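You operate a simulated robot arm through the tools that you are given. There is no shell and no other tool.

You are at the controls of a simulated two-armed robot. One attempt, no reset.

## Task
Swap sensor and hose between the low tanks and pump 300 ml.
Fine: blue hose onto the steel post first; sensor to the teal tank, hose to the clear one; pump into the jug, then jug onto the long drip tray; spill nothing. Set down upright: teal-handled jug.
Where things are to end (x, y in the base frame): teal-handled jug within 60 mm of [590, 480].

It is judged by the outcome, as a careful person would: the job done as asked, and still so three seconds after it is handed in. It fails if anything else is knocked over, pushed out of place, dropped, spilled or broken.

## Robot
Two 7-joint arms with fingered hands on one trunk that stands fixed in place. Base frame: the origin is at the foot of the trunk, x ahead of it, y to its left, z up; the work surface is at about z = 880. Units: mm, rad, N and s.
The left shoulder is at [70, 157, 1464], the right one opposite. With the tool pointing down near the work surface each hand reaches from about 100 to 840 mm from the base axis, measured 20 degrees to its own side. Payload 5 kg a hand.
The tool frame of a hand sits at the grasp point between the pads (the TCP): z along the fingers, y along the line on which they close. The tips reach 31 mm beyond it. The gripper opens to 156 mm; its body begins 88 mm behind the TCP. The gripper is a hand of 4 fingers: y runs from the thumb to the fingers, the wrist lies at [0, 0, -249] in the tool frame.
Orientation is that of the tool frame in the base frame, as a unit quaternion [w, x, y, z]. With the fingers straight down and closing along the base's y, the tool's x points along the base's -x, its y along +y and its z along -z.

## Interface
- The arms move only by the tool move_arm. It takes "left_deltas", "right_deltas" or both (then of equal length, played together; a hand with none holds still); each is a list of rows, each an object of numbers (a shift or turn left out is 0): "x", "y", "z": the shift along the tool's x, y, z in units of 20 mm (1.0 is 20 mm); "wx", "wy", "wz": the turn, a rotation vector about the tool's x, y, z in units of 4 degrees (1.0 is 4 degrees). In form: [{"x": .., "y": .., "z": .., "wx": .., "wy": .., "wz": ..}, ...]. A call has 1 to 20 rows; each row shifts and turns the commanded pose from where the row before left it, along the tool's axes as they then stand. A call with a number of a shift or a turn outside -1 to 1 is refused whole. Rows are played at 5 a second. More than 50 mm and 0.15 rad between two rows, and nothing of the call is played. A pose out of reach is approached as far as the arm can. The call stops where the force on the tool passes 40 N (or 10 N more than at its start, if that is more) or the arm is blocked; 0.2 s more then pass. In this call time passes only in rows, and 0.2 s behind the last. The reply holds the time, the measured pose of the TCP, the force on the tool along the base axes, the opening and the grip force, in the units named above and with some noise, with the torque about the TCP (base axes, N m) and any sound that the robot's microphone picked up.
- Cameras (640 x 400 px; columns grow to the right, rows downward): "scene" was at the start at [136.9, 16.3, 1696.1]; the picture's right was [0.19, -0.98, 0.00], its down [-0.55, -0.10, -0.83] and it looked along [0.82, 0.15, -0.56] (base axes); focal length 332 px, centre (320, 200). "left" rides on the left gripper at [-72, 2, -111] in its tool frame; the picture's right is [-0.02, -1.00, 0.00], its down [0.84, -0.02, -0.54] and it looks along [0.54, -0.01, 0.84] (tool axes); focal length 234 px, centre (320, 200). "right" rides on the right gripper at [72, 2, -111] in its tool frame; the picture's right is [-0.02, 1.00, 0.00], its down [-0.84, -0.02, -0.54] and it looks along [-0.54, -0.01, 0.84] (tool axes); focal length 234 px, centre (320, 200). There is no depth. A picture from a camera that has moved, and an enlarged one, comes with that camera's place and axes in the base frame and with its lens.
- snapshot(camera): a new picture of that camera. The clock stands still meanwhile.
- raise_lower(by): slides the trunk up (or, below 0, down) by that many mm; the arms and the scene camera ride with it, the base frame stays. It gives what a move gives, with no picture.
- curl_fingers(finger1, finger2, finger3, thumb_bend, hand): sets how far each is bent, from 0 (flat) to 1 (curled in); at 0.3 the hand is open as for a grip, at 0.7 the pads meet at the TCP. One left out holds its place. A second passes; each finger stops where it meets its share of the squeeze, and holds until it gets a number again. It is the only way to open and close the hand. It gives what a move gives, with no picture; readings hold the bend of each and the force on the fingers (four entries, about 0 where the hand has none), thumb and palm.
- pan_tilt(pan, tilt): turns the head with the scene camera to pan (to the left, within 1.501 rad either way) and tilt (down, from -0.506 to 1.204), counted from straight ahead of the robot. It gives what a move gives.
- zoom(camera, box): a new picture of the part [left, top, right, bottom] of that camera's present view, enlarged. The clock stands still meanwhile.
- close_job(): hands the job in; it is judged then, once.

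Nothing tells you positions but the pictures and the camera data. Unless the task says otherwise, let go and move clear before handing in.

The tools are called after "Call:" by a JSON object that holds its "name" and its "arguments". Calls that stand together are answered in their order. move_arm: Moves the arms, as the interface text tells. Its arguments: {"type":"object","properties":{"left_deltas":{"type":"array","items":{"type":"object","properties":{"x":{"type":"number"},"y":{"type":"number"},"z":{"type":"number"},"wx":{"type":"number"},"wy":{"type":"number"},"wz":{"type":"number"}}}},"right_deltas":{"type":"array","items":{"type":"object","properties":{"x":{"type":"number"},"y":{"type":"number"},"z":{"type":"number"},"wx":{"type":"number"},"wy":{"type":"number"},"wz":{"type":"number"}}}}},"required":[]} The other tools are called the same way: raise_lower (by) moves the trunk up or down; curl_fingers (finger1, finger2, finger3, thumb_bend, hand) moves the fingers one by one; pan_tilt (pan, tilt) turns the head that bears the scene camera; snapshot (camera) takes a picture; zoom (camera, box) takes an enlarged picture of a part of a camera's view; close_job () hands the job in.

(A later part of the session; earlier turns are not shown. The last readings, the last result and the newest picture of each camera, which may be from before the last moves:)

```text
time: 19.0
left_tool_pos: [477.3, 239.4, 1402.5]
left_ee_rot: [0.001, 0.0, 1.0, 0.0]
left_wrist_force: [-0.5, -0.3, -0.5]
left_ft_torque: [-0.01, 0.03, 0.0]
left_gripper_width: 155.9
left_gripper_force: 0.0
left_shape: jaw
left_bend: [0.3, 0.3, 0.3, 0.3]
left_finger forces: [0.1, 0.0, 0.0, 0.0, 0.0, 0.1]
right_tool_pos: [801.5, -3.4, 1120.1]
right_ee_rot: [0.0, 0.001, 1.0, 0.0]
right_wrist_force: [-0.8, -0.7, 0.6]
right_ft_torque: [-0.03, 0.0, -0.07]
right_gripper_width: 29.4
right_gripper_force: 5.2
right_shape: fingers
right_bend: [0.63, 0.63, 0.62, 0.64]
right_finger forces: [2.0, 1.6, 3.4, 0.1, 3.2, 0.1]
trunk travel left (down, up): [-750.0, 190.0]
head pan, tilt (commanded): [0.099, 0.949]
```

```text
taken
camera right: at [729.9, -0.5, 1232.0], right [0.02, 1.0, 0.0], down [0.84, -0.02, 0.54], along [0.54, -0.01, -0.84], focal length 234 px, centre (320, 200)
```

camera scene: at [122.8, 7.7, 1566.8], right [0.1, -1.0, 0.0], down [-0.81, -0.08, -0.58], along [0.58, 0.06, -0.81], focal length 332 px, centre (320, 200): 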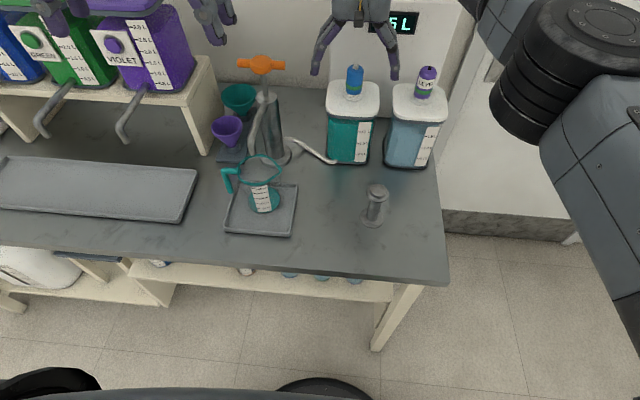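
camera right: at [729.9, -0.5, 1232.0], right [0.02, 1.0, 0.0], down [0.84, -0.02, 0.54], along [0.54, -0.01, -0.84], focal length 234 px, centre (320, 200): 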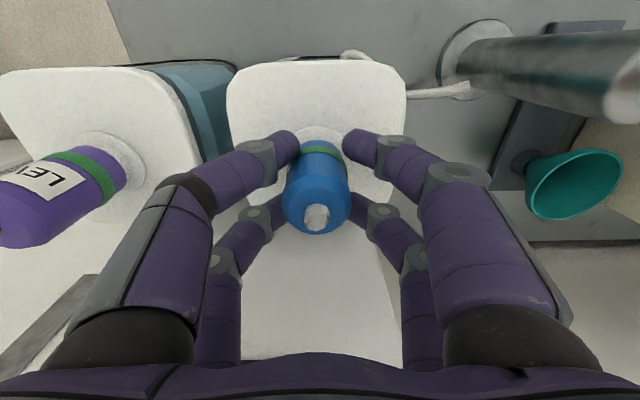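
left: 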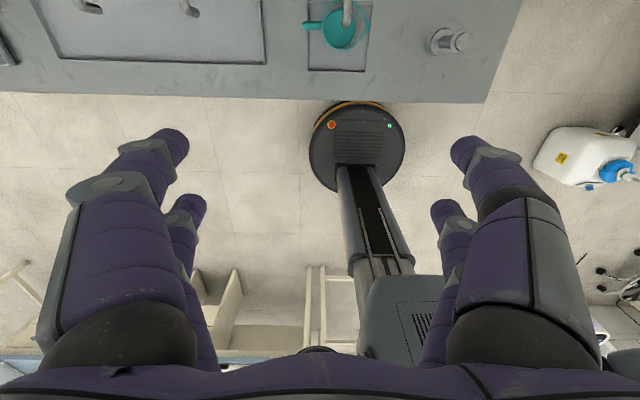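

Now all four pads touch evenly with almost no side force. I tighten and then lift slowly.

Call:
{"name": "curl_fingers", "arguments": {"hand": "right", "finger1": 0.72, "finger2": 0.72, "finger3": 0.72, "thumb_bend": 0.72}}

Call:
{"name": "move_arm", "arguments": {"right_deltas": [{"z": -0.1}, {"z": -0.2}, {"z": -0.3}]}}

Call:
{"name": "zoom", "arguments": {"camera": "scene", "box": [290, 0, 450, 110]}}

```text
time: 20.0
left_tool_pos: [478.1, 238.6, 1402.9]
left_ee_rot: [0.001, 0.0, 1.0, 0.0]
left_wrist_force: [-0.1, 0.4, -0.1]
left_ft_torque: [0.0, 0.01, 0.01]
left_gripper_width: 156.1
left_gripper_force: 0.0
left_shape: jaw
left_bend: [0.3, 0.3, 0.3, 0.3]
left_finger forces: [0.0, 0.0, 0.0, 0.0, 0.0, 0.0]
right_tool_pos: [801.5, -3.3, 1120.4]
right_ee_rot: [0.0, 0.0, 1.0, 0.0]
right_wrist_force: [-3.2, -2.0, -2.9]
right_ft_torque: [-0.07, 0.02, -0.05]
right_gripper_width: 23.9
right_gripper_force: 16.5
right_shape: fingers
right_bend: [0.63, 0.64, 0.62, 0.68]
right_finger forces: [6.9, 6.3, 6.5, 0.0, 13.3, 0.1]
trunk travel left (down, up): [-750.0, 190.0]
head pan, tilt (commanded): [0.099, 0.949]
```

```text
time: 20.8
left_tool_pos: [477.3, 239.2, 1402.2]
left_ee_rot: [0.0, 0.0, 1.0, 0.0]
left_wrist_force: [0.6, 0.6, -0.1]
left_ft_torque: [0.02, -0.02, -0.03]
left_gripper_width: 155.8
left_gripper_force: 0.0
left_shape: jaw
left_bend: [0.3, 0.3, 0.3, 0.3]
left_finger forces: [0.1, 0.0, 0.0, 0.0, 0.0, 0.0]
right_tool_pos: [801.8, -1.7, 1133.2]
right_ee_rot: [0.001, 0.0, 1.0, 0.001]
right_wrist_force: [0.1, -0.6, -0.5]
right_ft_torque: [-0.02, -0.03, 0.0]
right_gripper_width: 23.9
right_gripper_force: 18.2
right_shape: fingers
right_bend: [0.63, 0.64, 0.63, 0.68]
right_finger forces: [8.0, 8.2, 7.8, 0.1, 13.5, 0.0]
trunk travel left (down, up): [-750.0, 190.0]
head pan, tilt (commanded): [0.099, 0.949]
```

```text
3.64 times, centred on (370, 55) of scene
camera zoom: at [121.4, 7.4, 1567.0], right [0.1, -0.99, 0.0], down [-0.81, -0.08, -0.58], along [0.58, 0.06, -0.81], focal length 1207 px, centre (138, 727)
```

zoom: 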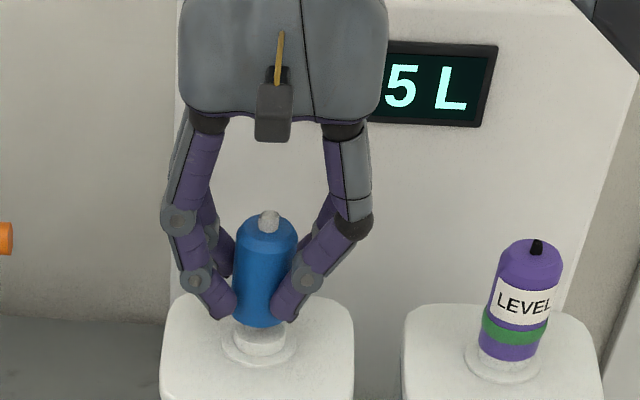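

The blue cap is off its spigot (its green ring vanished, so the ring seems to mean "seated"). I lift on, clear of everything, and carry it back over toward the post at about (569, -75).

Call:
{"name": "move_arm", "arguments": {"right_deltas": [{"z": -0.6}, {"z": -0.8}, {"z": -0.8}, {"z": -0.8}, {"z": -0.8}, {"z": -0.3, "x": 0.5}, {"x": 0.9, "y": -0.2}, {"x": 0.9, "y": -0.3}, {"x": 0.9, "y": -0.3}, {"x": 0.9, "y": -0.3}, {"x": 0.9, "y": -0.3}, {"x": 0.9, "y": -0.3}, {"x": 0.9, "y": -0.3}, {"x": 0.9, "y": -0.3}, {"x": 0.9, "y": -0.3}, {"x": 0.9, "y": -0.3}]}}

Call:
{"name": "snapshot", "arguments": {"camera": "right"}}

Call:
{"name": "snapshot", "arguments": {"camera": "scene"}}

```text
time: 24.2
left_tool_pos: [478.8, 238.5, 1402.6]
left_ee_rot: [0.0, 0.001, 1.0, 0.0]
left_wrist_force: [0.3, -1.3, 0.0]
left_ft_torque: [0.01, 0.01, 0.01]
left_gripper_width: 156.0
left_gripper_force: 0.2
left_shape: jaw
left_bend: [0.3, 0.3, 0.3, 0.3]
left_finger forces: [0.0, 0.0, 0.0, 0.0, 0.0, 0.1]
right_tool_pos: [610.5, -60.6, 1218.5]
right_ee_rot: [0.0, -0.001, 1.0, 0.0]
right_wrist_force: [0.3, -0.5, -0.7]
right_ft_torque: [-0.01, 0.0, 0.0]
right_gripper_width: 24.3
right_gripper_force: 18.7
right_shape: fingers
right_bend: [0.63, 0.64, 0.63, 0.68]
right_finger forces: [8.2, 8.2, 7.9, 0.0, 13.4, 0.0]
trunk travel left (down, up): [-750.0, 190.0]
head pan, tilt (commanded): [0.099, 0.949]
```

```text
taken
camera right: at [540.1, -58.4, 1329.3], right [0.02, 1.0, 0.0], down [0.84, -0.02, 0.54], along [0.54, -0.01, -0.84], focal length 234 px, centre (320, 200)
```

right: 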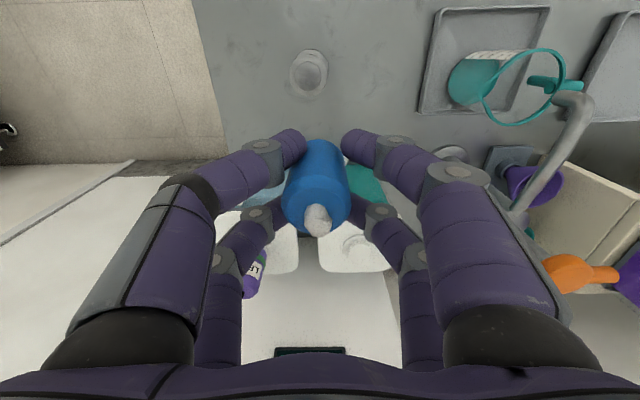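

```text
taken
camera scene: at [121.5, 6.2, 1566.9], right [0.1, -1.0, 0.0], down [-0.81, -0.08, -0.58], along [0.58, 0.06, -0.81], focal length 332 px, centre (320, 200)
```

scene: 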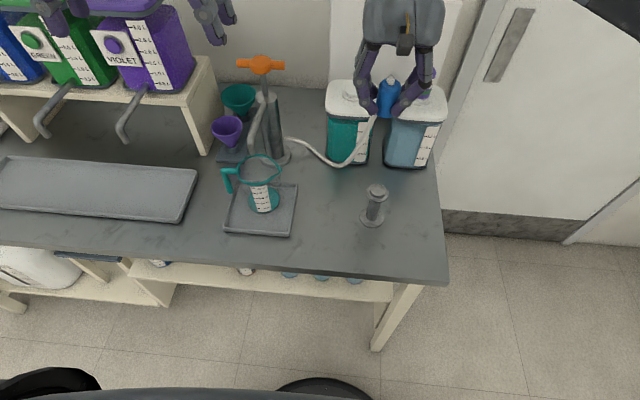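

The hose follows the cap from the pump. Now I measure the post in the wrist camera.

Call:
{"name": "zoom", "arguments": {"camera": "right", "box": [269, 35, 349, 110]}}

Call:
{"name": "zoom", "arguments": {"camera": "scene", "box": [320, 60, 460, 240]}}

```text
5.33 times, centred on (309, 72) of right
camera zoom: at [540.1, -58.4, 1329.3], right [0.02, 1.0, 0.0], down [0.84, -0.02, 0.54], along [0.54, -0.01, -0.84], focal length 1249 px, centre (379, 880)
```

zoom: 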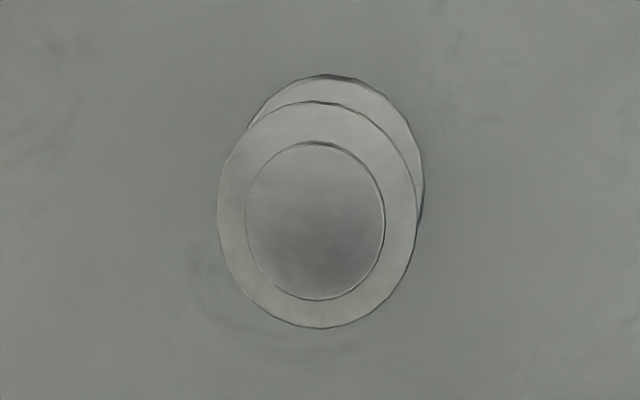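

```text
2.22 times, centred on (390, 150) of scene
camera zoom: at [121.5, 6.2, 1566.9], right [0.1, -1.0, 0.0], down [-0.81, -0.08, -0.58], along [0.58, 0.06, -0.81], focal length 738 px, centre (164, 311)
```

zoom: 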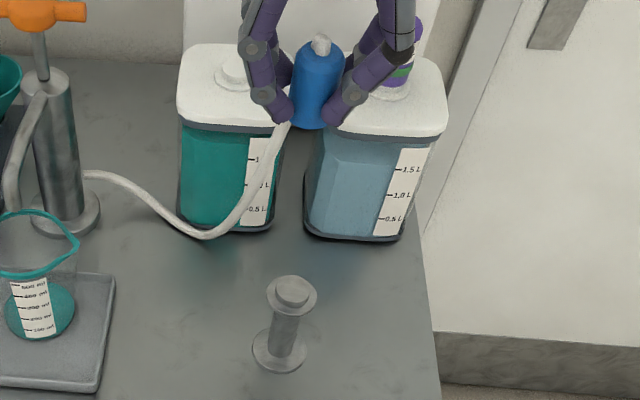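

The post's spigot measures (569.5, -74), top near z 997; the cap hangs exactly on the tool axis. I move over it and descend to just above.

Call:
{"name": "move_arm", "arguments": {"right_deltas": [{"x": 0.8, "y": -0.27}, {"x": 0.8, "y": -0.27}, {"x": 0.45, "y": -0.13}, {"z": 1}, {"z": 1}, {"z": 1}, {"z": 1}, {"z": 1}, {"z": 0.8}, {"z": 0.6}]}}

Call:
{"name": "snapshot", "arguments": {"camera": "right"}}

Call:
{"name": "zoom", "arguments": {"camera": "scene", "box": [310, 90, 450, 240]}}

```text
time: 26.4
left_tool_pos: [479.8, 238.5, 1402.0]
left_ee_rot: [0.0, -0.001, 1.0, 0.001]
left_wrist_force: [0.8, 0.1, -0.2]
left_ft_torque: [0.02, 0.01, 0.0]
left_gripper_width: 156.2
left_gripper_force: 0.0
left_shape: jaw
left_bend: [0.3, 0.3, 0.3, 0.3]
left_finger forces: [0.1, 0.0, 0.1, 0.0, 0.0, 0.0]
right_tool_pos: [570.3, -74.0, 1087.6]
right_ee_rot: [-0.001, 0.0, 1.0, 0.001]
right_wrist_force: [0.2, -0.5, 0.0]
right_ft_torque: [0.01, -0.02, 0.04]
right_gripper_width: 23.9
right_gripper_force: 19.2
right_shape: fingers
right_bend: [0.63, 0.64, 0.63, 0.68]
right_finger forces: [8.3, 8.2, 8.0, 0.0, 13.5, 0.1]
trunk travel left (down, up): [-750.0, 190.0]
head pan, tilt (commanded): [0.099, 0.949]
```

```text
taken
camera right: at [499.3, -71.9, 1199.0], right [0.02, 1.0, 0.0], down [0.84, -0.02, 0.54], along [0.54, -0.01, -0.84], focal length 234 px, centre (320, 200)
```

right: 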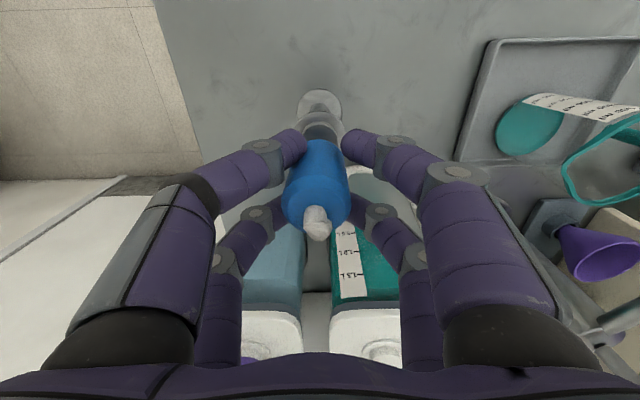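

```text
2.67 times, centred on (380, 165) of scene
camera zoom: at [122.5, 7.0, 1566.8], right [0.1, -1.0, 0.0], down [-0.81, -0.08, -0.58], along [0.58, 0.06, -0.81], focal length 885 px, centre (160, 293)
```

zoom: 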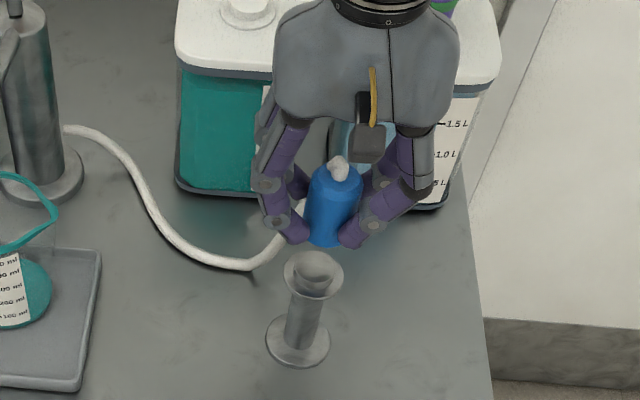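

Cap and post line up in both views. I descend carefully in small steps, watching the force.

Call:
{"name": "move_arm", "arguments": {"right_deltas": [{"z": 0.7}, {"z": 0.6}, {"z": 0.4}]}}

Call:
{"name": "zoom", "arguments": {"camera": "scene", "box": [330, 120, 430, 220]}}

Call:
{"name": "zoom", "arguments": {"camera": "right", "box": [270, 60, 370, 160]}}

```text
time: 27.2
left_tool_pos: [478.7, 238.3, 1401.4]
left_ee_rot: [0.0, 0.001, 1.0, 0.0]
left_wrist_force: [0.1, 0.8, 1.2]
left_ft_torque: [-0.01, -0.02, 0.0]
left_gripper_width: 155.9
left_gripper_force: 0.0
left_shape: jaw
left_bend: [0.3, 0.3, 0.3, 0.3]
left_finger forces: [0.0, 0.0, 0.0, 0.1, 0.1, 0.1]
right_tool_pos: [569.3, -73.2, 1053.6]
right_ee_rot: [0.0, 0.0, 1.0, 0.001]
right_wrist_force: [-0.8, -0.3, -0.2]
right_ft_torque: [0.02, -0.03, 0.02]
right_gripper_width: 24.1
right_gripper_force: 18.4
right_shape: fingers
right_bend: [0.63, 0.64, 0.63, 0.68]
right_finger forces: [8.3, 8.2, 8.0, 0.0, 13.6, 0.1]
trunk travel left (down, up): [-750.0, 190.0]
head pan, tilt (commanded): [0.099, 0.949]
```

```text
4.00 times, centred on (380, 170) of scene
camera zoom: at [122.2, 7.2, 1566.8], right [0.1, -1.0, 0.0], down [-0.81, -0.08, -0.58], along [0.58, 0.06, -0.81], focal length 1328 px, centre (80, 320)
```

zoom: 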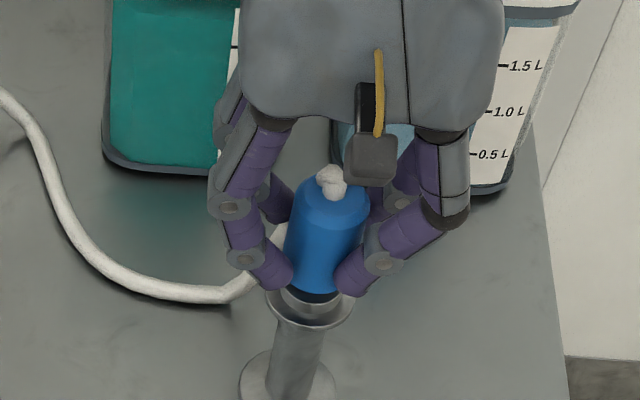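

```text
4.00 times, centred on (320, 110) of right
camera zoom: at [498.5, -70.5, 1164.5], right [0.02, 1.0, 0.0], down [0.84, -0.02, 0.54], along [0.54, -0.01, -0.84], focal length 937 px, centre (320, 560)
```

zoom: 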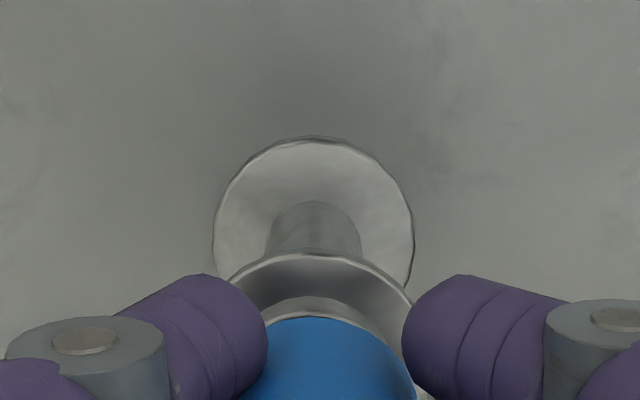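

Call:
{"name": "move_arm", "arguments": {"right_deltas": [{"z": 0.2}, {"z": 0.2}, {"z": 0.15}]}}

Call:
{"name": "zoom", "arguments": {"camera": "scene", "box": [330, 120, 430, 220]}}

Call:
{"name": "zoom", "arguments": {"camera": "right", "box": [270, 60, 370, 160]}}

```text
time: 28.0
left_tool_pos: [478.4, 237.9, 1402.5]
left_ee_rot: [0.0, 0.0, 1.0, -0.001]
left_wrist_force: [-0.4, -0.1, 0.3]
left_ft_torque: [0.01, 0.03, 0.02]
left_gripper_width: 155.7
left_gripper_force: 0.0
left_shape: jaw
left_bend: [0.3, 0.3, 0.3, 0.3]
left_finger forces: [0.0, 0.0, 0.0, 0.1, 0.0, 0.0]
right_tool_pos: [567.9, -71.6, 1041.7]
right_ee_rot: [-0.001, 0.0, 1.0, -0.001]
right_wrist_force: [-0.3, 0.0, -0.8]
right_ft_torque: [0.02, 0.0, -0.02]
right_gripper_width: 24.3
right_gripper_force: 19.1
right_shape: fingers
right_bend: [0.63, 0.64, 0.63, 0.68]
right_finger forces: [8.3, 8.2, 8.0, 0.0, 13.6, 0.0]
trunk travel left (down, up): [-750.0, 190.0]
head pan, tilt (commanded): [0.099, 0.949]
```

```text
4.00 times, centred on (380, 170) of scene
camera zoom: at [122.2, 7.0, 1566.8], right [0.1, -1.0, 0.0], down [-0.81, -0.08, -0.58], along [0.58, 0.06, -0.81], focal length 1328 px, centre (80, 320)
```

zoom: 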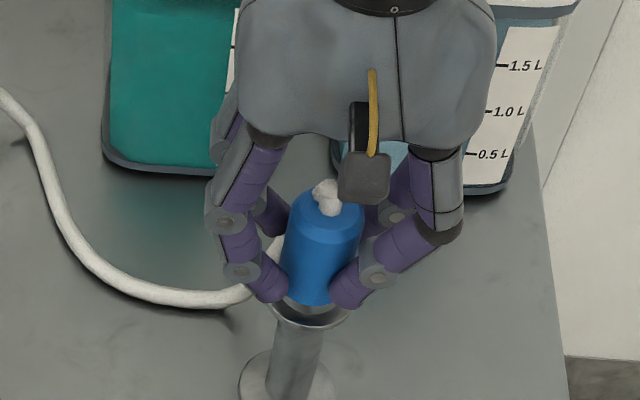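

```text
4.00 times, centred on (320, 110) of right
camera zoom: at [498.2, -70.1, 1153.8], right [0.02, 1.0, 0.0], down [0.84, -0.02, 0.54], along [0.54, -0.01, -0.84], focal length 937 px, centre (320, 560)
```

zoom: 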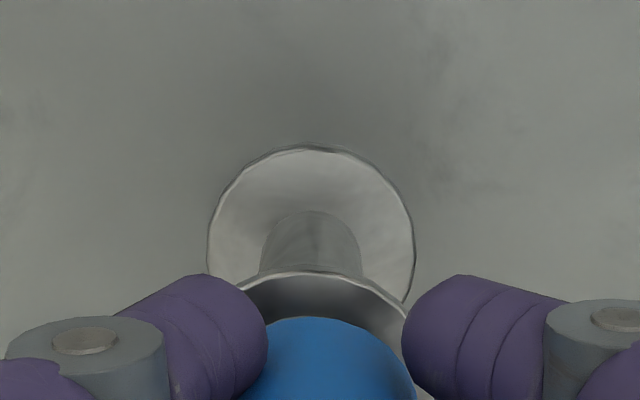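

Call:
{"name": "move_arm", "arguments": {"right_deltas": [{"z": 0.15, "y": -0.05}, {"z": 0.15}, {"z": 0.15}]}}

Call:
{"name": "zoom", "arguments": {"camera": "scene", "box": [330, 120, 430, 220]}}

```text
time: 28.8
left_tool_pos: [475.6, 239.3, 1403.2]
left_ee_rot: [0.001, 0.0, 1.0, 0.001]
left_wrist_force: [0.2, 0.2, -0.3]
left_ft_torque: [-0.01, 0.02, 0.03]
left_gripper_width: 155.8
left_gripper_force: 0.1
left_shape: jaw
left_bend: [0.3, 0.3, 0.3, 0.3]
left_finger forces: [0.0, 0.1, 0.0, 0.0, 0.1, 0.0]
right_tool_pos: [568.2, -74.0, 1037.7]
right_ee_rot: [0.003, 0.001, 1.0, 0.001]
right_wrist_force: [0.5, -2.1, 21.8]
right_ft_torque: [-0.23, 0.09, 0.0]
right_gripper_width: 23.9
right_gripper_force: 24.4
right_shape: fingers
right_bend: [0.63, 0.65, 0.63, 0.68]
right_finger forces: [10.1, 10.0, 10.5, 0.1, 17.9, 0.0]
trunk travel left (down, up): [-750.0, 190.0]
head pan, tilt (commanded): [0.099, 0.949]
```

```text
4.00 times, centred on (380, 170) of scene
camera zoom: at [119.8, 7.1, 1567.4], right [0.1, -1.0, 0.0], down [-0.81, -0.08, -0.58], along [0.58, 0.06, -0.81], focal length 1328 px, centre (80, 320)
```

zoom: 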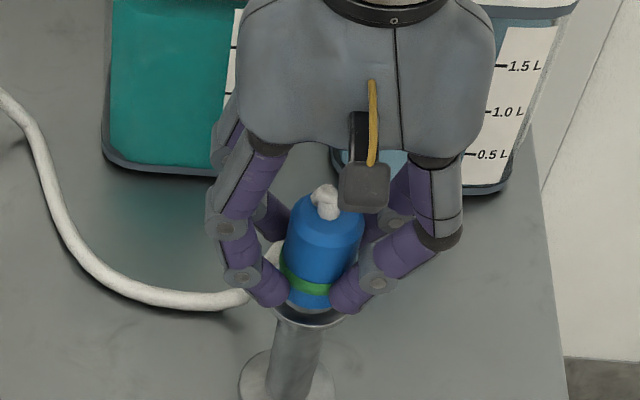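

The green ring is back: the cap is seated on the post, with 22 N of push. I relieve the push, then open the hand.

Call:
{"name": "move_arm", "arguments": {"right_deltas": [{"z": -0.1}, {"z": -0.1}]}}

Call:
{"name": "curl_fingers", "arguments": {"hand": "right", "finger1": 0.5, "finger2": 0.5, "finger3": 0.5, "thumb_bend": 0.5}}

Call:
{"name": "snapshot", "arguments": {"camera": "right"}}

Call:
{"name": "zoom", "arguments": {"camera": "scene", "box": [330, 120, 430, 220]}}

```text
time: 29.4
left_tool_pos: [477.6, 239.7, 1402.9]
left_ee_rot: [-0.001, -0.001, 1.0, 0.0]
left_wrist_force: [-0.2, -0.2, 0.5]
left_ft_torque: [-0.03, 0.01, 0.01]
left_gripper_width: 155.9
left_gripper_force: 0.1
left_shape: jaw
left_bend: [0.3, 0.3, 0.3, 0.3]
left_finger forces: [0.0, 0.1, 0.1, 0.0, 0.0, 0.0]
right_tool_pos: [568.3, -73.5, 1037.3]
right_ee_rot: [0.0, 0.001, 1.0, 0.0]
right_wrist_force: [4.7, 3.1, 9.9]
right_ft_torque: [0.13, -0.19, -0.08]
right_gripper_width: 24.1
right_gripper_force: 23.2
right_shape: fingers
right_bend: [0.63, 0.64, 0.63, 0.68]
right_finger forces: [9.9, 11.5, 10.0, 0.1, 14.6, 0.0]
trunk travel left (down, up): [-750.0, 190.0]
head pan, tilt (commanded): [0.099, 0.949]
```

```text
time: 30.4
left_tool_pos: [478.1, 238.3, 1403.0]
left_ee_rot: [0.0, 0.0, 1.0, 0.0]
left_wrist_force: [-0.1, 0.6, -1.0]
left_ft_torque: [0.0, 0.0, -0.01]
left_gripper_width: 156.0
left_gripper_force: 0.1
left_shape: jaw
left_bend: [0.3, 0.3, 0.3, 0.3]
left_finger forces: [0.1, 0.0, 0.0, 0.0, 0.1, 0.0]
right_tool_pos: [569.8, -75.8, 1037.5]
right_ee_rot: [0.001, -0.001, 1.0, -0.001]
right_wrist_force: [0.5, -0.4, -0.7]
right_ft_torque: [0.01, 0.01, 0.02]
right_gripper_width: 80.2
right_gripper_force: 0.0
right_shape: fingers
right_bend: [0.5, 0.5, 0.5, 0.5]
right_finger forces: [0.0, 0.0, 0.0, 0.1, 0.0, 0.0]
trunk travel left (down, up): [-750.0, 190.0]
head pan, tilt (commanded): [0.099, 0.949]
```

```text
taken
camera right: at [498.2, -72.5, 1149.4], right [0.02, 1.0, 0.0], down [0.84, -0.02, 0.54], along [0.54, -0.01, -0.84], focal length 234 px, centre (320, 200)
```

right: 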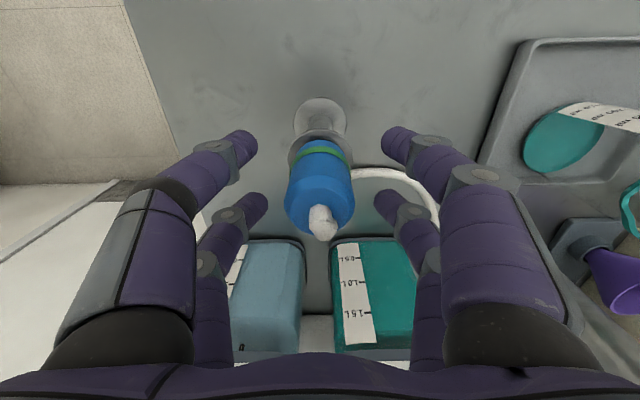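

```text
4.00 times, centred on (380, 170) of scene
camera zoom: at [122.3, 6.9, 1566.8], right [0.1, -1.0, 0.0], down [-0.81, -0.08, -0.58], along [0.58, 0.06, -0.81], focal length 1328 px, centre (80, 320)
```

zoom: 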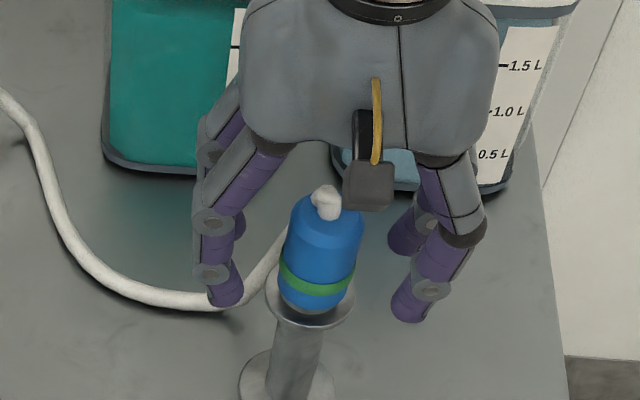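

The blue cap stands seated on the post. I raise the hand straight up and go over the LEVEL sensor.

Call:
{"name": "move_arm", "arguments": {"right_deltas": [{"z": -0.5}, {"z": -1}, {"z": -1}, {"z": -1}, {"z": -1}, {"z": -1}, {"z": -1}, {"z": -1}, {"z": -1}]}}

Call:
{"name": "move_arm", "arguments": {"right_deltas": [{"x": -0.95, "y": -0.38}, {"x": -0.95, "y": -0.38}, {"x": -0.95, "y": -0.38}, {"x": -0.95, "y": -0.38}, {"x": -0.95, "y": -0.38}, {"x": -0.95, "y": -0.38}, {"x": -0.95, "y": -0.38}, {"x": -0.95, "y": -0.38}, {"x": -0.95, "y": -0.38}, {"x": -0.95, "y": -0.38}, {"x": -0.95, "y": -0.38}, {"x": -0.9, "y": -0.2}]}}

Call:
{"name": "snapshot", "arguments": {"camera": "right"}}

Call:
{"name": "snapshot", "arguments": {"camera": "scene"}}

```text
time: 32.4
left_tool_pos: [478.6, 238.7, 1402.2]
left_ee_rot: [0.0, 0.0, 1.0, 0.0]
left_wrist_force: [-0.7, 0.6, 0.4]
left_ft_torque: [0.05, -0.01, 0.0]
left_gripper_width: 155.8
left_gripper_force: 0.0
left_shape: jaw
left_bend: [0.3, 0.3, 0.3, 0.3]
left_finger forces: [0.0, 0.0, 0.1, 0.1, 0.1, 0.0]
right_tool_pos: [571.4, -75.6, 1208.3]
right_ee_rot: [0.0, 0.0, 1.0, 0.0]
right_wrist_force: [-0.4, 0.3, -0.7]
right_ft_torque: [-0.02, -0.01, 0.01]
right_gripper_width: 80.4
right_gripper_force: 0.1
right_shape: fingers
right_bend: [0.5, 0.5, 0.5, 0.5]
right_finger forces: [0.0, 0.0, 0.1, 0.0, 0.1, 0.0]
trunk travel left (down, up): [-750.0, 190.0]
head pan, tilt (commanded): [0.099, 0.949]
```

```text
time: 35.0
left_tool_pos: [479.1, 240.0, 1402.0]
left_ee_rot: [0.0, 0.0, 1.0, 0.0]
left_wrist_force: [0.2, -0.3, -1.0]
left_ft_torque: [0.0, 0.02, 0.04]
left_gripper_width: 155.9
left_gripper_force: 0.0
left_shape: jaw
left_bend: [0.3, 0.3, 0.3, 0.3]
left_finger forces: [0.0, 0.0, 0.0, 0.0, 0.0, 0.0]
right_tool_pos: [799.5, -162.0, 1208.2]
right_ee_rot: [-0.001, 0.001, 1.0, 0.001]
right_wrist_force: [-1.2, -0.8, 0.2]
right_ft_torque: [-0.04, 0.0, -0.01]
right_gripper_width: 80.3
right_gripper_force: 0.1
right_shape: fingers
right_bend: [0.5, 0.5, 0.5, 0.5]
right_finger forces: [0.1, 0.0, 0.0, 0.0, 0.1, 0.0]
trunk travel left (down, up): [-750.0, 190.0]
head pan, tilt (commanded): [0.099, 0.949]
```

```text
taken
camera right: at [727.0, -159.7, 1319.1], right [0.02, 1.0, 0.0], down [0.84, -0.02, 0.54], along [0.54, -0.01, -0.84], focal length 234 px, centre (320, 200)
```

right: 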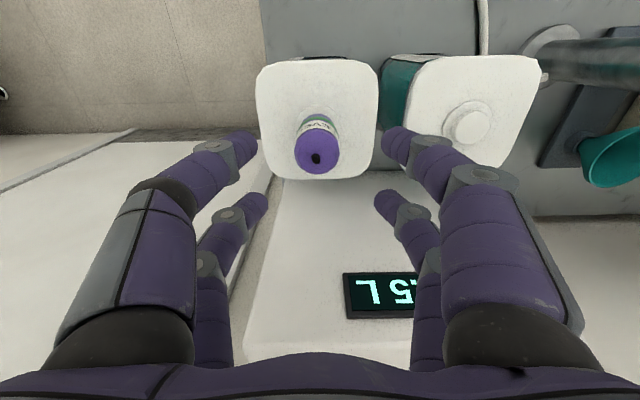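

```text
taken
camera scene: at [122.9, 7.9, 1566.7], right [0.1, -1.0, 0.0], down [-0.81, -0.08, -0.58], along [0.58, 0.06, -0.81], focal length 332 px, centre (320, 200)
```

scene: 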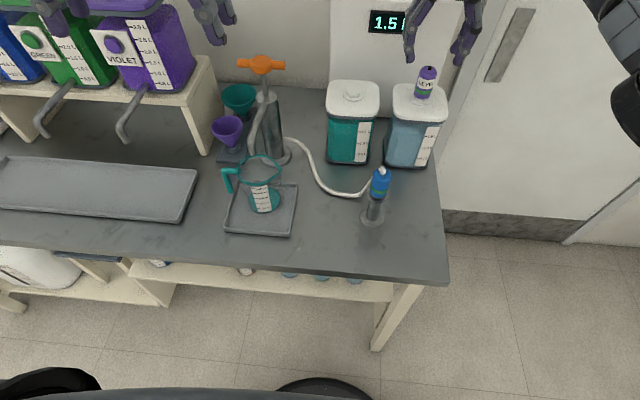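

The sensor's axis is at about (802, -164). I descend around it to the same relative height I used for the hose cap.

Call:
{"name": "move_arm", "arguments": {"right_deltas": [{"x": -0.15, "y": -0.12}, {"z": 0.9}, {"z": 0.9}]}}

Call:
{"name": "snapshot", "arguments": {"camera": "right"}}

```text
time: 35.8
left_tool_pos: [478.2, 239.2, 1402.3]
left_ee_rot: [0.0, 0.0, 1.0, 0.001]
left_wrist_force: [0.7, -0.3, 0.7]
left_ft_torque: [-0.01, -0.01, 0.0]
left_gripper_width: 155.9
left_gripper_force: 0.0
left_shape: jaw
left_bend: [0.3, 0.3, 0.3, 0.3]
left_finger forces: [0.1, 0.1, 0.0, 0.0, 0.0, 0.0]
right_tool_pos: [799.8, -166.8, 1170.0]
right_ee_rot: [0.0, 0.0, 1.0, 0.0]
right_wrist_force: [0.1, 0.1, 0.9]
right_ft_torque: [0.0, -0.02, 0.02]
right_gripper_width: 80.2
right_gripper_force: 0.1
right_shape: fingers
right_bend: [0.5, 0.5, 0.5, 0.5]
right_finger forces: [0.1, 0.1, 0.0, 0.1, 0.1, 0.0]
trunk travel left (down, up): [-750.0, 190.0]
head pan, tilt (commanded): [0.099, 0.949]
```

```text
taken
camera right: at [728.9, -163.8, 1281.5], right [0.02, 1.0, 0.0], down [0.84, -0.02, 0.54], along [0.54, -0.01, -0.84], focal length 234 px, centre (320, 200)
```

right: 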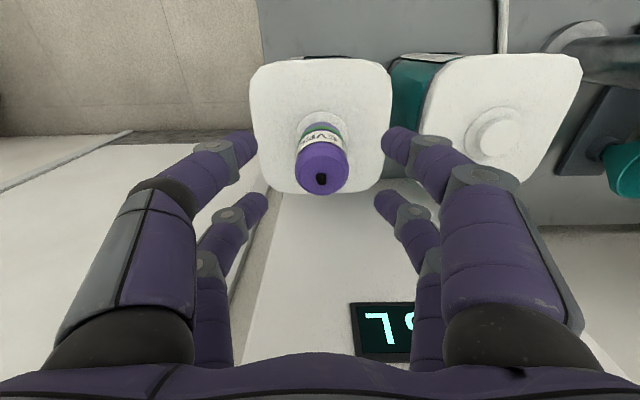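

Call:
{"name": "move_arm", "arguments": {"right_deltas": [{"x": -0.13, "y": 0.06, "z": 0.5}, {"z": 0.7}, {"z": 0.7}, {"z": 0.6}]}}

Call:
{"name": "snapshot", "arguments": {"camera": "right"}}

Call:
{"name": "curl_fingers", "arguments": {"hand": "right", "finger1": 0.65, "finger2": 0.65, "finger3": 0.65, "thumb_bend": 0.65}}

Call:
{"name": "snapshot", "arguments": {"camera": "right"}}

Call:
{"name": "zoom", "arguments": {"camera": "scene", "box": [340, 0, 500, 110]}}

```text
time: 36.8
left_tool_pos: [478.9, 238.8, 1401.9]
left_ee_rot: [0.0, 0.0, 1.0, 0.001]
left_wrist_force: [-0.3, -0.1, 0.6]
left_ft_torque: [0.01, 0.01, 0.04]
left_gripper_width: 156.1
left_gripper_force: 0.1
left_shape: jaw
left_bend: [0.3, 0.3, 0.3, 0.3]
left_finger forces: [0.0, 0.1, 0.0, 0.0, 0.0, 0.1]
right_tool_pos: [802.9, -162.9, 1122.2]
right_ee_rot: [0.0, 0.0, 1.0, 0.0]
right_wrist_force: [0.1, 1.2, -0.5]
right_ft_torque: [0.01, 0.01, 0.0]
right_gripper_width: 80.5
right_gripper_force: 0.1
right_shape: fingers
right_bend: [0.5, 0.5, 0.5, 0.5]
right_finger forces: [0.0, 0.1, 0.0, 0.0, 0.0, 0.1]
trunk travel left (down, up): [-750.0, 190.0]
head pan, tilt (commanded): [0.099, 0.949]
```

```text
taken
camera right: at [730.9, -161.1, 1233.5], right [0.02, 1.0, 0.0], down [0.84, -0.02, 0.54], along [0.54, -0.01, -0.84], focal length 234 px, centre (320, 200)
```

right: 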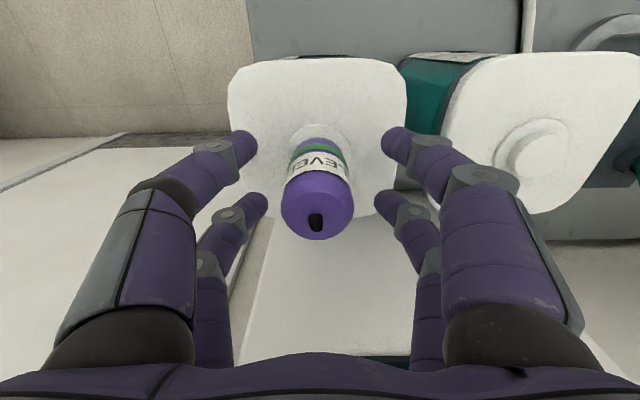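

```text
time: 37.8
left_tool_pos: [478.8, 239.1, 1403.0]
left_ee_rot: [0.0, 0.0, 1.0, 0.0]
left_wrist_force: [0.9, 0.4, -0.3]
left_ft_torque: [-0.01, 0.02, 0.04]
left_gripper_width: 155.9
left_gripper_force: 0.1
left_shape: jaw
left_bend: [0.3, 0.3, 0.3, 0.3]
left_finger forces: [0.0, 0.0, 0.0, 0.0, 0.1, 0.0]
right_tool_pos: [801.7, -163.6, 1120.7]
right_ee_rot: [0.0, 0.0, 1.0, -0.001]
right_wrist_force: [-2.4, 1.2, -0.4]
right_ft_torque: [0.0, 0.0, -0.11]
right_gripper_width: 29.8
right_gripper_force: 5.0
right_shape: fingers
right_bend: [0.62, 0.63, 0.62, 0.64]
right_finger forces: [2.3, 1.6, 2.6, 0.0, 3.6, 0.0]
trunk travel left (down, up): [-750.0, 190.0]
head pan, tilt (commanded): [0.099, 0.949]
```

```text
taken
camera right: at [730.6, -161.2, 1233.6], right [0.02, 1.0, 0.0], down [0.84, -0.02, 0.54], along [0.54, -0.01, -0.84], focal length 234 px, centre (320, 200)
```

right: 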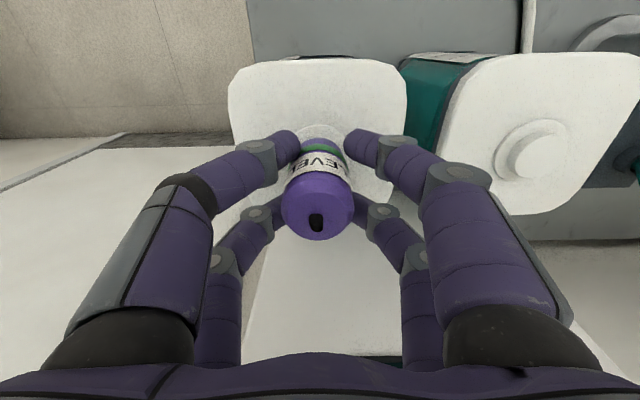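

```text
3.64 times, centred on (420, 55) of scene
camera zoom: at [122.2, 7.1, 1566.8], right [0.1, -1.0, 0.0], down [-0.81, -0.08, -0.58], along [0.58, 0.06, -0.81], focal length 1207 px, centre (-44, 727)
```

zoom: 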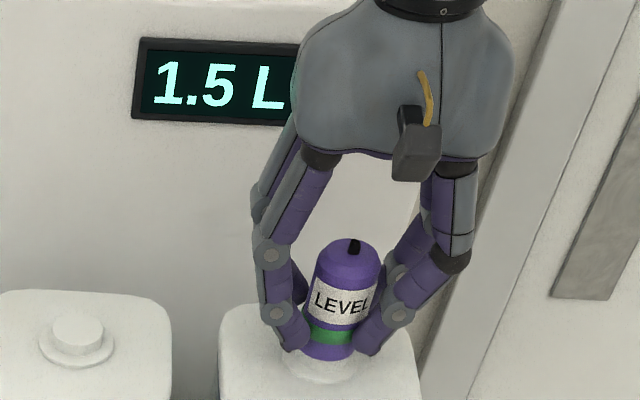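

Balanced contact on the sensor at TCP (802, -163.5, 1121). I tighten and lift it off.

Call:
{"name": "curl_fingers", "arguments": {"hand": "right", "finger1": 0.72, "finger2": 0.72, "finger3": 0.72, "thumb_bend": 0.72}}

Call:
{"name": "move_arm", "arguments": {"right_deltas": [{"z": -0.1}, {"z": -0.2}, {"z": -0.4}, {"z": -0.7}, {"z": -0.8}]}}

Call:
{"name": "zoom", "arguments": {"camera": "scene", "box": [340, 0, 500, 110]}}

Call:
{"name": "snapshot", "arguments": {"camera": "right"}}

```text
time: 38.8
left_tool_pos: [478.3, 239.3, 1402.6]
left_ee_rot: [0.0, 0.0, 1.0, 0.001]
left_wrist_force: [0.2, 0.3, 0.0]
left_ft_torque: [-0.01, 0.01, -0.01]
left_gripper_width: 156.1
left_gripper_force: 0.0
left_shape: jaw
left_bend: [0.3, 0.3, 0.3, 0.3]
left_finger forces: [0.1, 0.0, 0.0, 0.1, 0.0, 0.1]
right_tool_pos: [801.7, -163.9, 1122.6]
right_ee_rot: [-0.001, 0.0, 1.0, 0.0]
right_wrist_force: [-3.5, -0.9, -3.7]
right_ft_torque: [0.01, 0.02, -0.15]
right_gripper_width: 24.7
right_gripper_force: 16.9
right_shape: fingers
right_bend: [0.63, 0.64, 0.63, 0.68]
right_finger forces: [7.0, 6.3, 6.5, 0.1, 13.6, 0.0]
trunk travel left (down, up): [-750.0, 190.0]
head pan, tilt (commanded): [0.099, 0.949]
```

```text
time: 40.0
left_tool_pos: [478.3, 239.6, 1401.9]
left_ee_rot: [0.0, 0.0, 1.0, 0.0]
left_wrist_force: [-0.8, 0.1, 1.4]
left_ft_torque: [-0.02, -0.01, 0.02]
left_gripper_width: 155.9
left_gripper_force: 0.0
left_shape: jaw
left_bend: [0.3, 0.3, 0.3, 0.3]
left_finger forces: [0.1, 0.0, 0.1, 0.0, 0.0, 0.0]
right_tool_pos: [802.8, -165.3, 1165.2]
right_ee_rot: [0.0, 0.0, 1.0, 0.0]
right_wrist_force: [0.3, -0.8, -1.0]
right_ft_torque: [0.04, 0.0, -0.01]
right_gripper_width: 25.0
right_gripper_force: 18.1
right_shape: fingers
right_bend: [0.63, 0.64, 0.64, 0.68]
right_finger forces: [7.7, 6.5, 8.6, 0.0, 13.3, 0.0]
trunk travel left (down, up): [-750.0, 190.0]
head pan, tilt (commanded): [0.099, 0.949]
```

```text
3.64 times, centred on (420, 55) of scene
camera zoom: at [121.9, 7.4, 1566.8], right [0.1, -1.0, 0.0], down [-0.81, -0.08, -0.58], along [0.58, 0.06, -0.81], focal length 1207 px, centre (-44, 727)
```

zoom: 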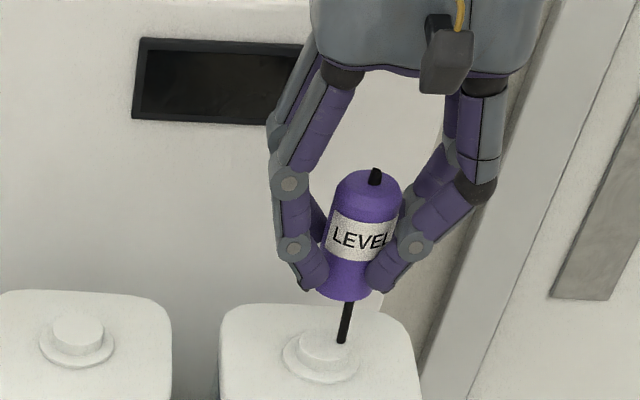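

```text
taken
camera right: at [731.2, -161.5, 1277.2], right [0.02, 1.0, 0.0], down [0.84, -0.02, 0.54], along [0.54, -0.01, -0.84], focal length 234 px, centre (320, 200)
```

right: 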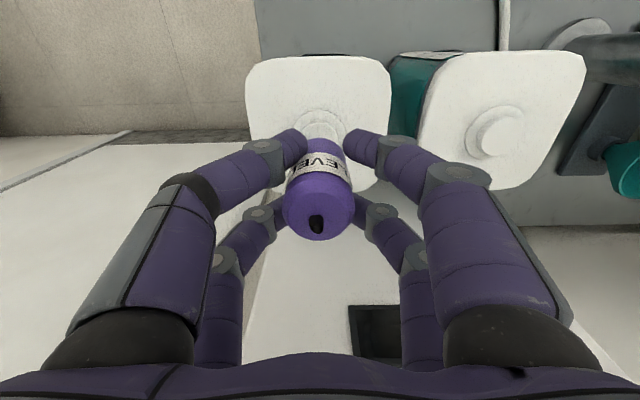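

The sensor came off with a black probe under it and the display went dark. I lift further to see how long the probe is.

Call:
{"name": "move_arm", "arguments": {"right_deltas": [{"z": -0.8}, {"z": -0.8}, {"z": -0.8}]}}

Call:
{"name": "zoom", "arguments": {"camera": "scene", "box": [340, 0, 500, 110]}}

Call:
{"name": "snapshot", "arguments": {"camera": "scene"}}

```text
time: 40.8
left_tool_pos: [478.6, 240.4, 1402.8]
left_ee_rot: [0.0, 0.001, 1.0, 0.001]
left_wrist_force: [-0.1, 0.2, -0.8]
left_ft_torque: [-0.03, 0.03, 0.01]
left_gripper_width: 155.7
left_gripper_force: 0.1
left_shape: jaw
left_bend: [0.3, 0.3, 0.3, 0.3]
left_finger forces: [0.0, 0.0, 0.1, 0.0, 0.0, 0.1]
right_tool_pos: [801.5, -162.3, 1211.7]
right_ee_rot: [0.0, 0.0, 1.0, 0.001]
right_wrist_force: [0.1, 0.0, -1.4]
right_ft_torque: [0.02, 0.02, 0.01]
right_gripper_width: 24.8
right_gripper_force: 18.3
right_shape: fingers
right_bend: [0.63, 0.64, 0.64, 0.68]
right_finger forces: [7.8, 6.6, 8.6, 0.0, 13.3, 0.0]
trunk travel left (down, up): [-750.0, 190.0]
head pan, tilt (commanded): [0.099, 0.949]
```

```text
3.64 times, centred on (420, 55) of scene
camera zoom: at [122.0, 7.4, 1566.8], right [0.1, -1.0, 0.0], down [-0.81, -0.08, -0.58], along [0.58, 0.06, -0.81], focal length 1207 px, centre (-44, 727)
```

zoom: 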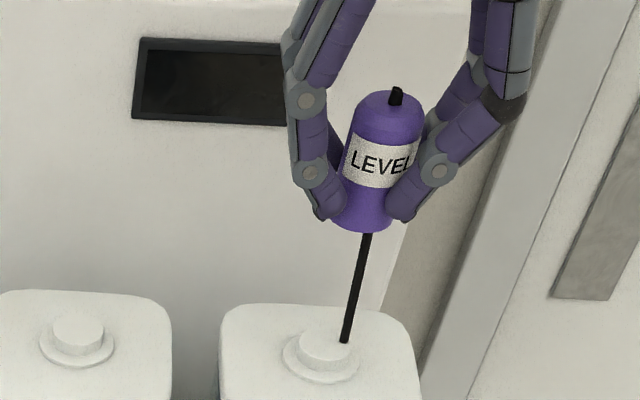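

```text
taken
camera scene: at [122.0, 7.4, 1566.8], right [0.1, -1.0, 0.0], down [-0.81, -0.08, -0.58], along [0.58, 0.06, -0.81], focal length 332 px, centre (320, 200)
```

scene: 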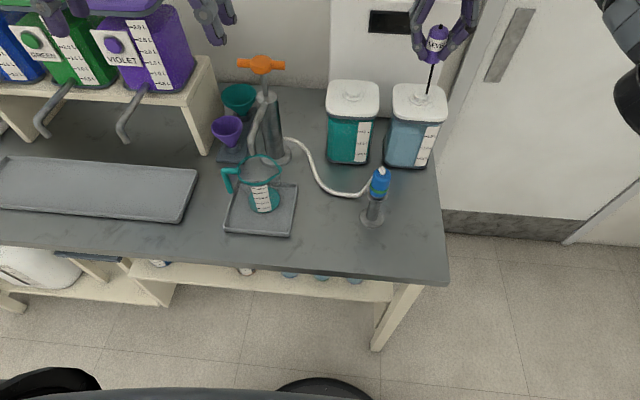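

Call:
{"name": "zoom", "arguments": {"camera": "scene", "box": [400, 20, 460, 110]}}

Call:
{"name": "zoom", "arguments": {"camera": "right", "box": [260, 60, 380, 160]}}

Call:
{"name": "snapshot", "arguments": {"camera": "left"}}

```text
4.44 times, centred on (430, 65) of scene
camera zoom: at [122.0, 7.4, 1566.8], right [0.1, -1.0, 0.0], down [-0.81, -0.08, -0.58], along [0.58, 0.06, -0.81], focal length 1476 px, centre (-169, 800)
```

zoom: 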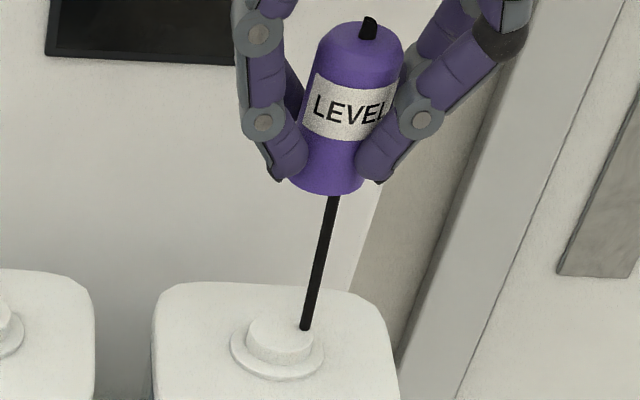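

```text
4.00 times, centred on (320, 110) of right
camera zoom: at [730.1, -159.8, 1323.3], right [0.02, 1.0, 0.0], down [0.84, -0.02, 0.54], along [0.54, -0.01, -0.84], focal length 937 px, centre (320, 560)
```

zoom: 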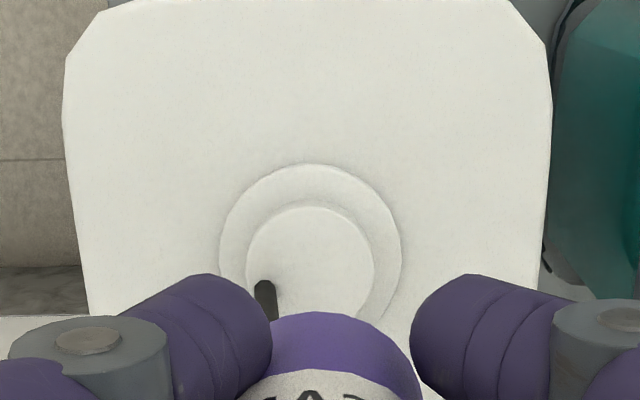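

```text
taken
camera left: at [549.6, 240.2, 1514.6], right [0.02, -1.0, 0.0], down [-0.84, -0.02, 0.54], along [-0.54, -0.01, -0.84], focal length 234 px, centre (320, 200)
```

left: 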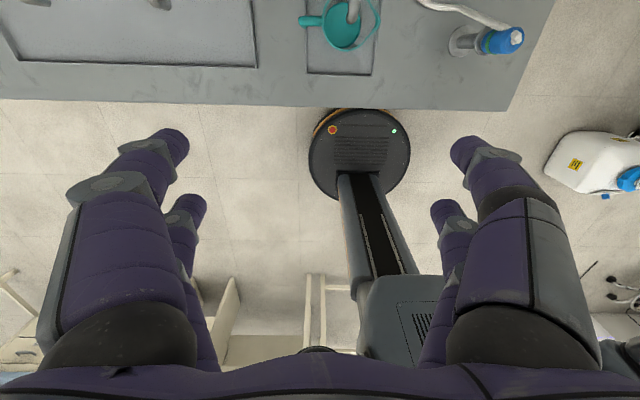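

The probe is offset from the axis and still in the tank, so I raise the trunk to draw it straight out.

Call:
{"name": "raise_lower", "arguments": {"by": 60}}

Call:
{"name": "snapshot", "arguments": {"camera": "scene"}}

Call:
{"name": "zoom", "arguments": {"camera": "right", "box": [240, 60, 400, 160]}}

```text
time: 41.8
left_tool_pos: [478.7, 240.2, 1461.4]
left_ee_rot: [0.001, 0.0, 1.0, 0.0]
left_wrist_force: [0.8, -0.4, -0.5]
left_ft_torque: [-0.02, 0.01, 0.01]
left_gripper_width: 155.7
left_gripper_force: 0.1
left_shape: jaw
left_bend: [0.3, 0.3, 0.3, 0.3]
left_finger forces: [0.1, 0.1, 0.0, 0.1, 0.0, 0.1]
right_tool_pos: [802.5, -163.1, 1271.6]
right_ee_rot: [0.0, 0.0, 1.0, 0.0]
right_wrist_force: [-0.4, 0.1, -1.2]
right_ft_torque: [0.0, 0.0, -0.03]
right_gripper_width: 24.8
right_gripper_force: 17.8
right_shape: fingers
right_bend: [0.63, 0.64, 0.64, 0.68]
right_finger forces: [7.7, 6.7, 8.6, 0.0, 13.3, 0.0]
trunk travel left (down, up): [-810.0, 130.0]
head pan, tilt (commanded): [0.099, 0.949]
```

```text
taken
camera scene: at [122.8, 7.1, 1626.7], right [0.1, -1.0, 0.0], down [-0.81, -0.08, -0.58], along [0.58, 0.06, -0.81], focal length 332 px, centre (320, 200)
```

scene: 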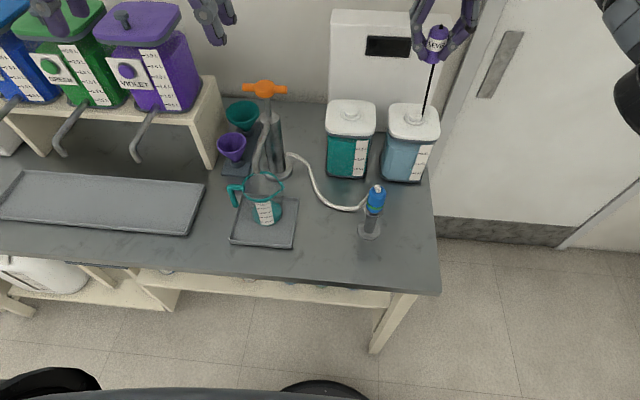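

```text
4.00 times, centred on (320, 110) of right
camera zoom: at [730.7, -160.2, 1382.8], right [0.02, 1.0, 0.0], down [0.84, -0.02, 0.54], along [0.54, -0.01, -0.84], focal length 937 px, centre (320, 560)
```

zoom: 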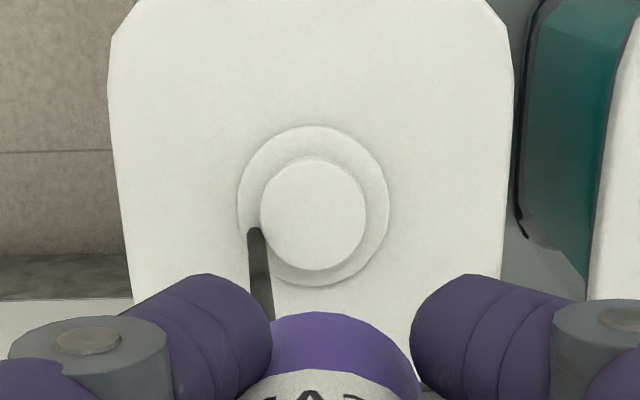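

Call:
{"name": "zoom", "arguments": {"camera": "scene", "box": [390, 50, 450, 140]}}

```text
4.44 times, centred on (420, 95) of scene
camera zoom: at [122.8, 7.1, 1626.7], right [0.1, -1.0, 0.0], down [-0.81, -0.08, -0.58], along [0.58, 0.06, -0.81], focal length 1476 px, centre (-124, 667)
```

zoom: 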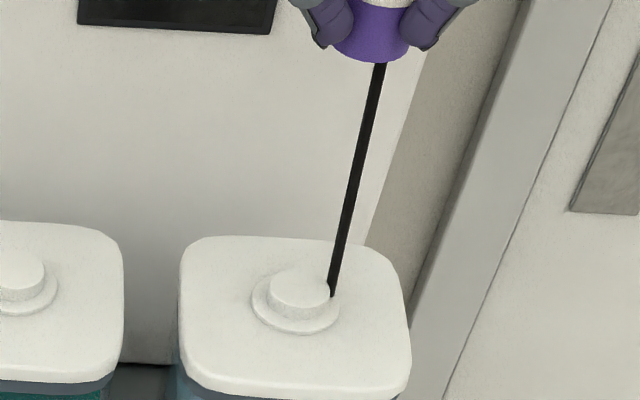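

The sensor hangs tilted a few degrees in my grip (probe end toward -y). I raise the trunk further to see the probe tip come free.

Call:
{"name": "raise_lower", "arguments": {"by": 60}}

Call:
{"name": "snapshot", "arguments": {"camera": "scene"}}

Call:
{"name": "zoom", "arguments": {"camera": "scene", "box": [385, 20, 465, 150]}}

Call:
{"name": "snapshot", "arguments": {"camera": "right"}}

```text
time: 42.8
left_tool_pos: [478.7, 239.1, 1522.4]
left_ee_rot: [0.0, 0.0, 1.0, 0.0]
left_wrist_force: [1.3, 0.4, -0.6]
left_ft_torque: [0.0, 0.01, 0.02]
left_gripper_width: 155.8
left_gripper_force: 0.1
left_shape: jaw
left_bend: [0.3, 0.3, 0.3, 0.3]
left_finger forces: [0.1, 0.0, 0.0, 0.0, 0.0, 0.1]
right_tool_pos: [801.0, -163.7, 1331.9]
right_ee_rot: [-0.001, 0.0, 1.0, 0.0]
right_wrist_force: [0.0, -0.3, -1.2]
right_ft_torque: [0.01, -0.01, 0.02]
right_gripper_width: 24.5
right_gripper_force: 17.8
right_shape: fingers
right_bend: [0.63, 0.64, 0.64, 0.68]
right_finger forces: [7.7, 6.5, 8.5, 0.0, 13.3, 0.1]
trunk travel left (down, up): [-870.0, 70.0]
head pan, tilt (commanded): [0.099, 0.949]
```

```text
taken
camera scene: at [122.6, 7.1, 1686.7], right [0.1, -1.0, 0.0], down [-0.81, -0.08, -0.58], along [0.58, 0.06, -0.81], focal length 332 px, centre (320, 200)
```

scene: 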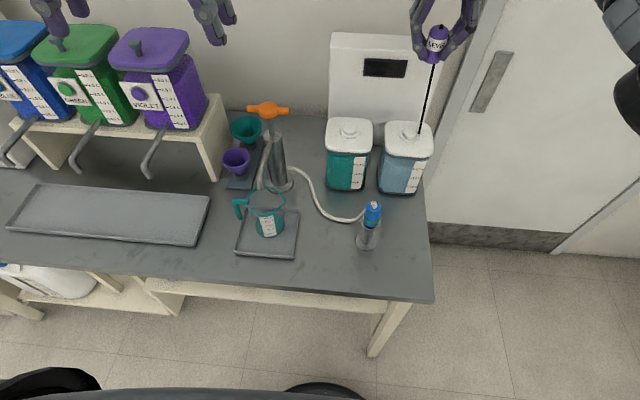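

```text
3.08 times, centred on (425, 85) of scene
camera zoom: at [122.6, 7.1, 1686.7], right [0.1, -1.0, 0.0], down [-0.81, -0.08, -0.58], along [0.58, 0.06, -0.81], focal length 1022 px, centre (-3, 554)
```

zoom: 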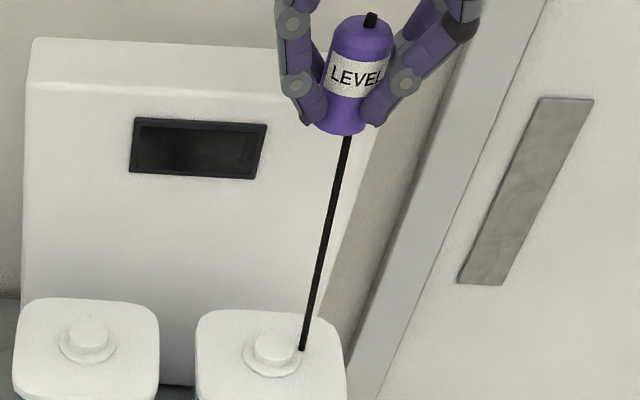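

```text
taken
camera right: at [730.6, -160.2, 1442.9], right [0.02, 1.0, 0.0], down [0.84, -0.02, 0.54], along [0.54, -0.01, -0.84], focal length 234 px, centre (320, 200)
```

right: 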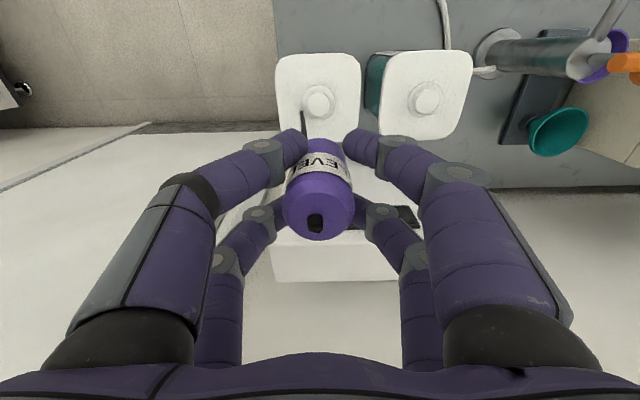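

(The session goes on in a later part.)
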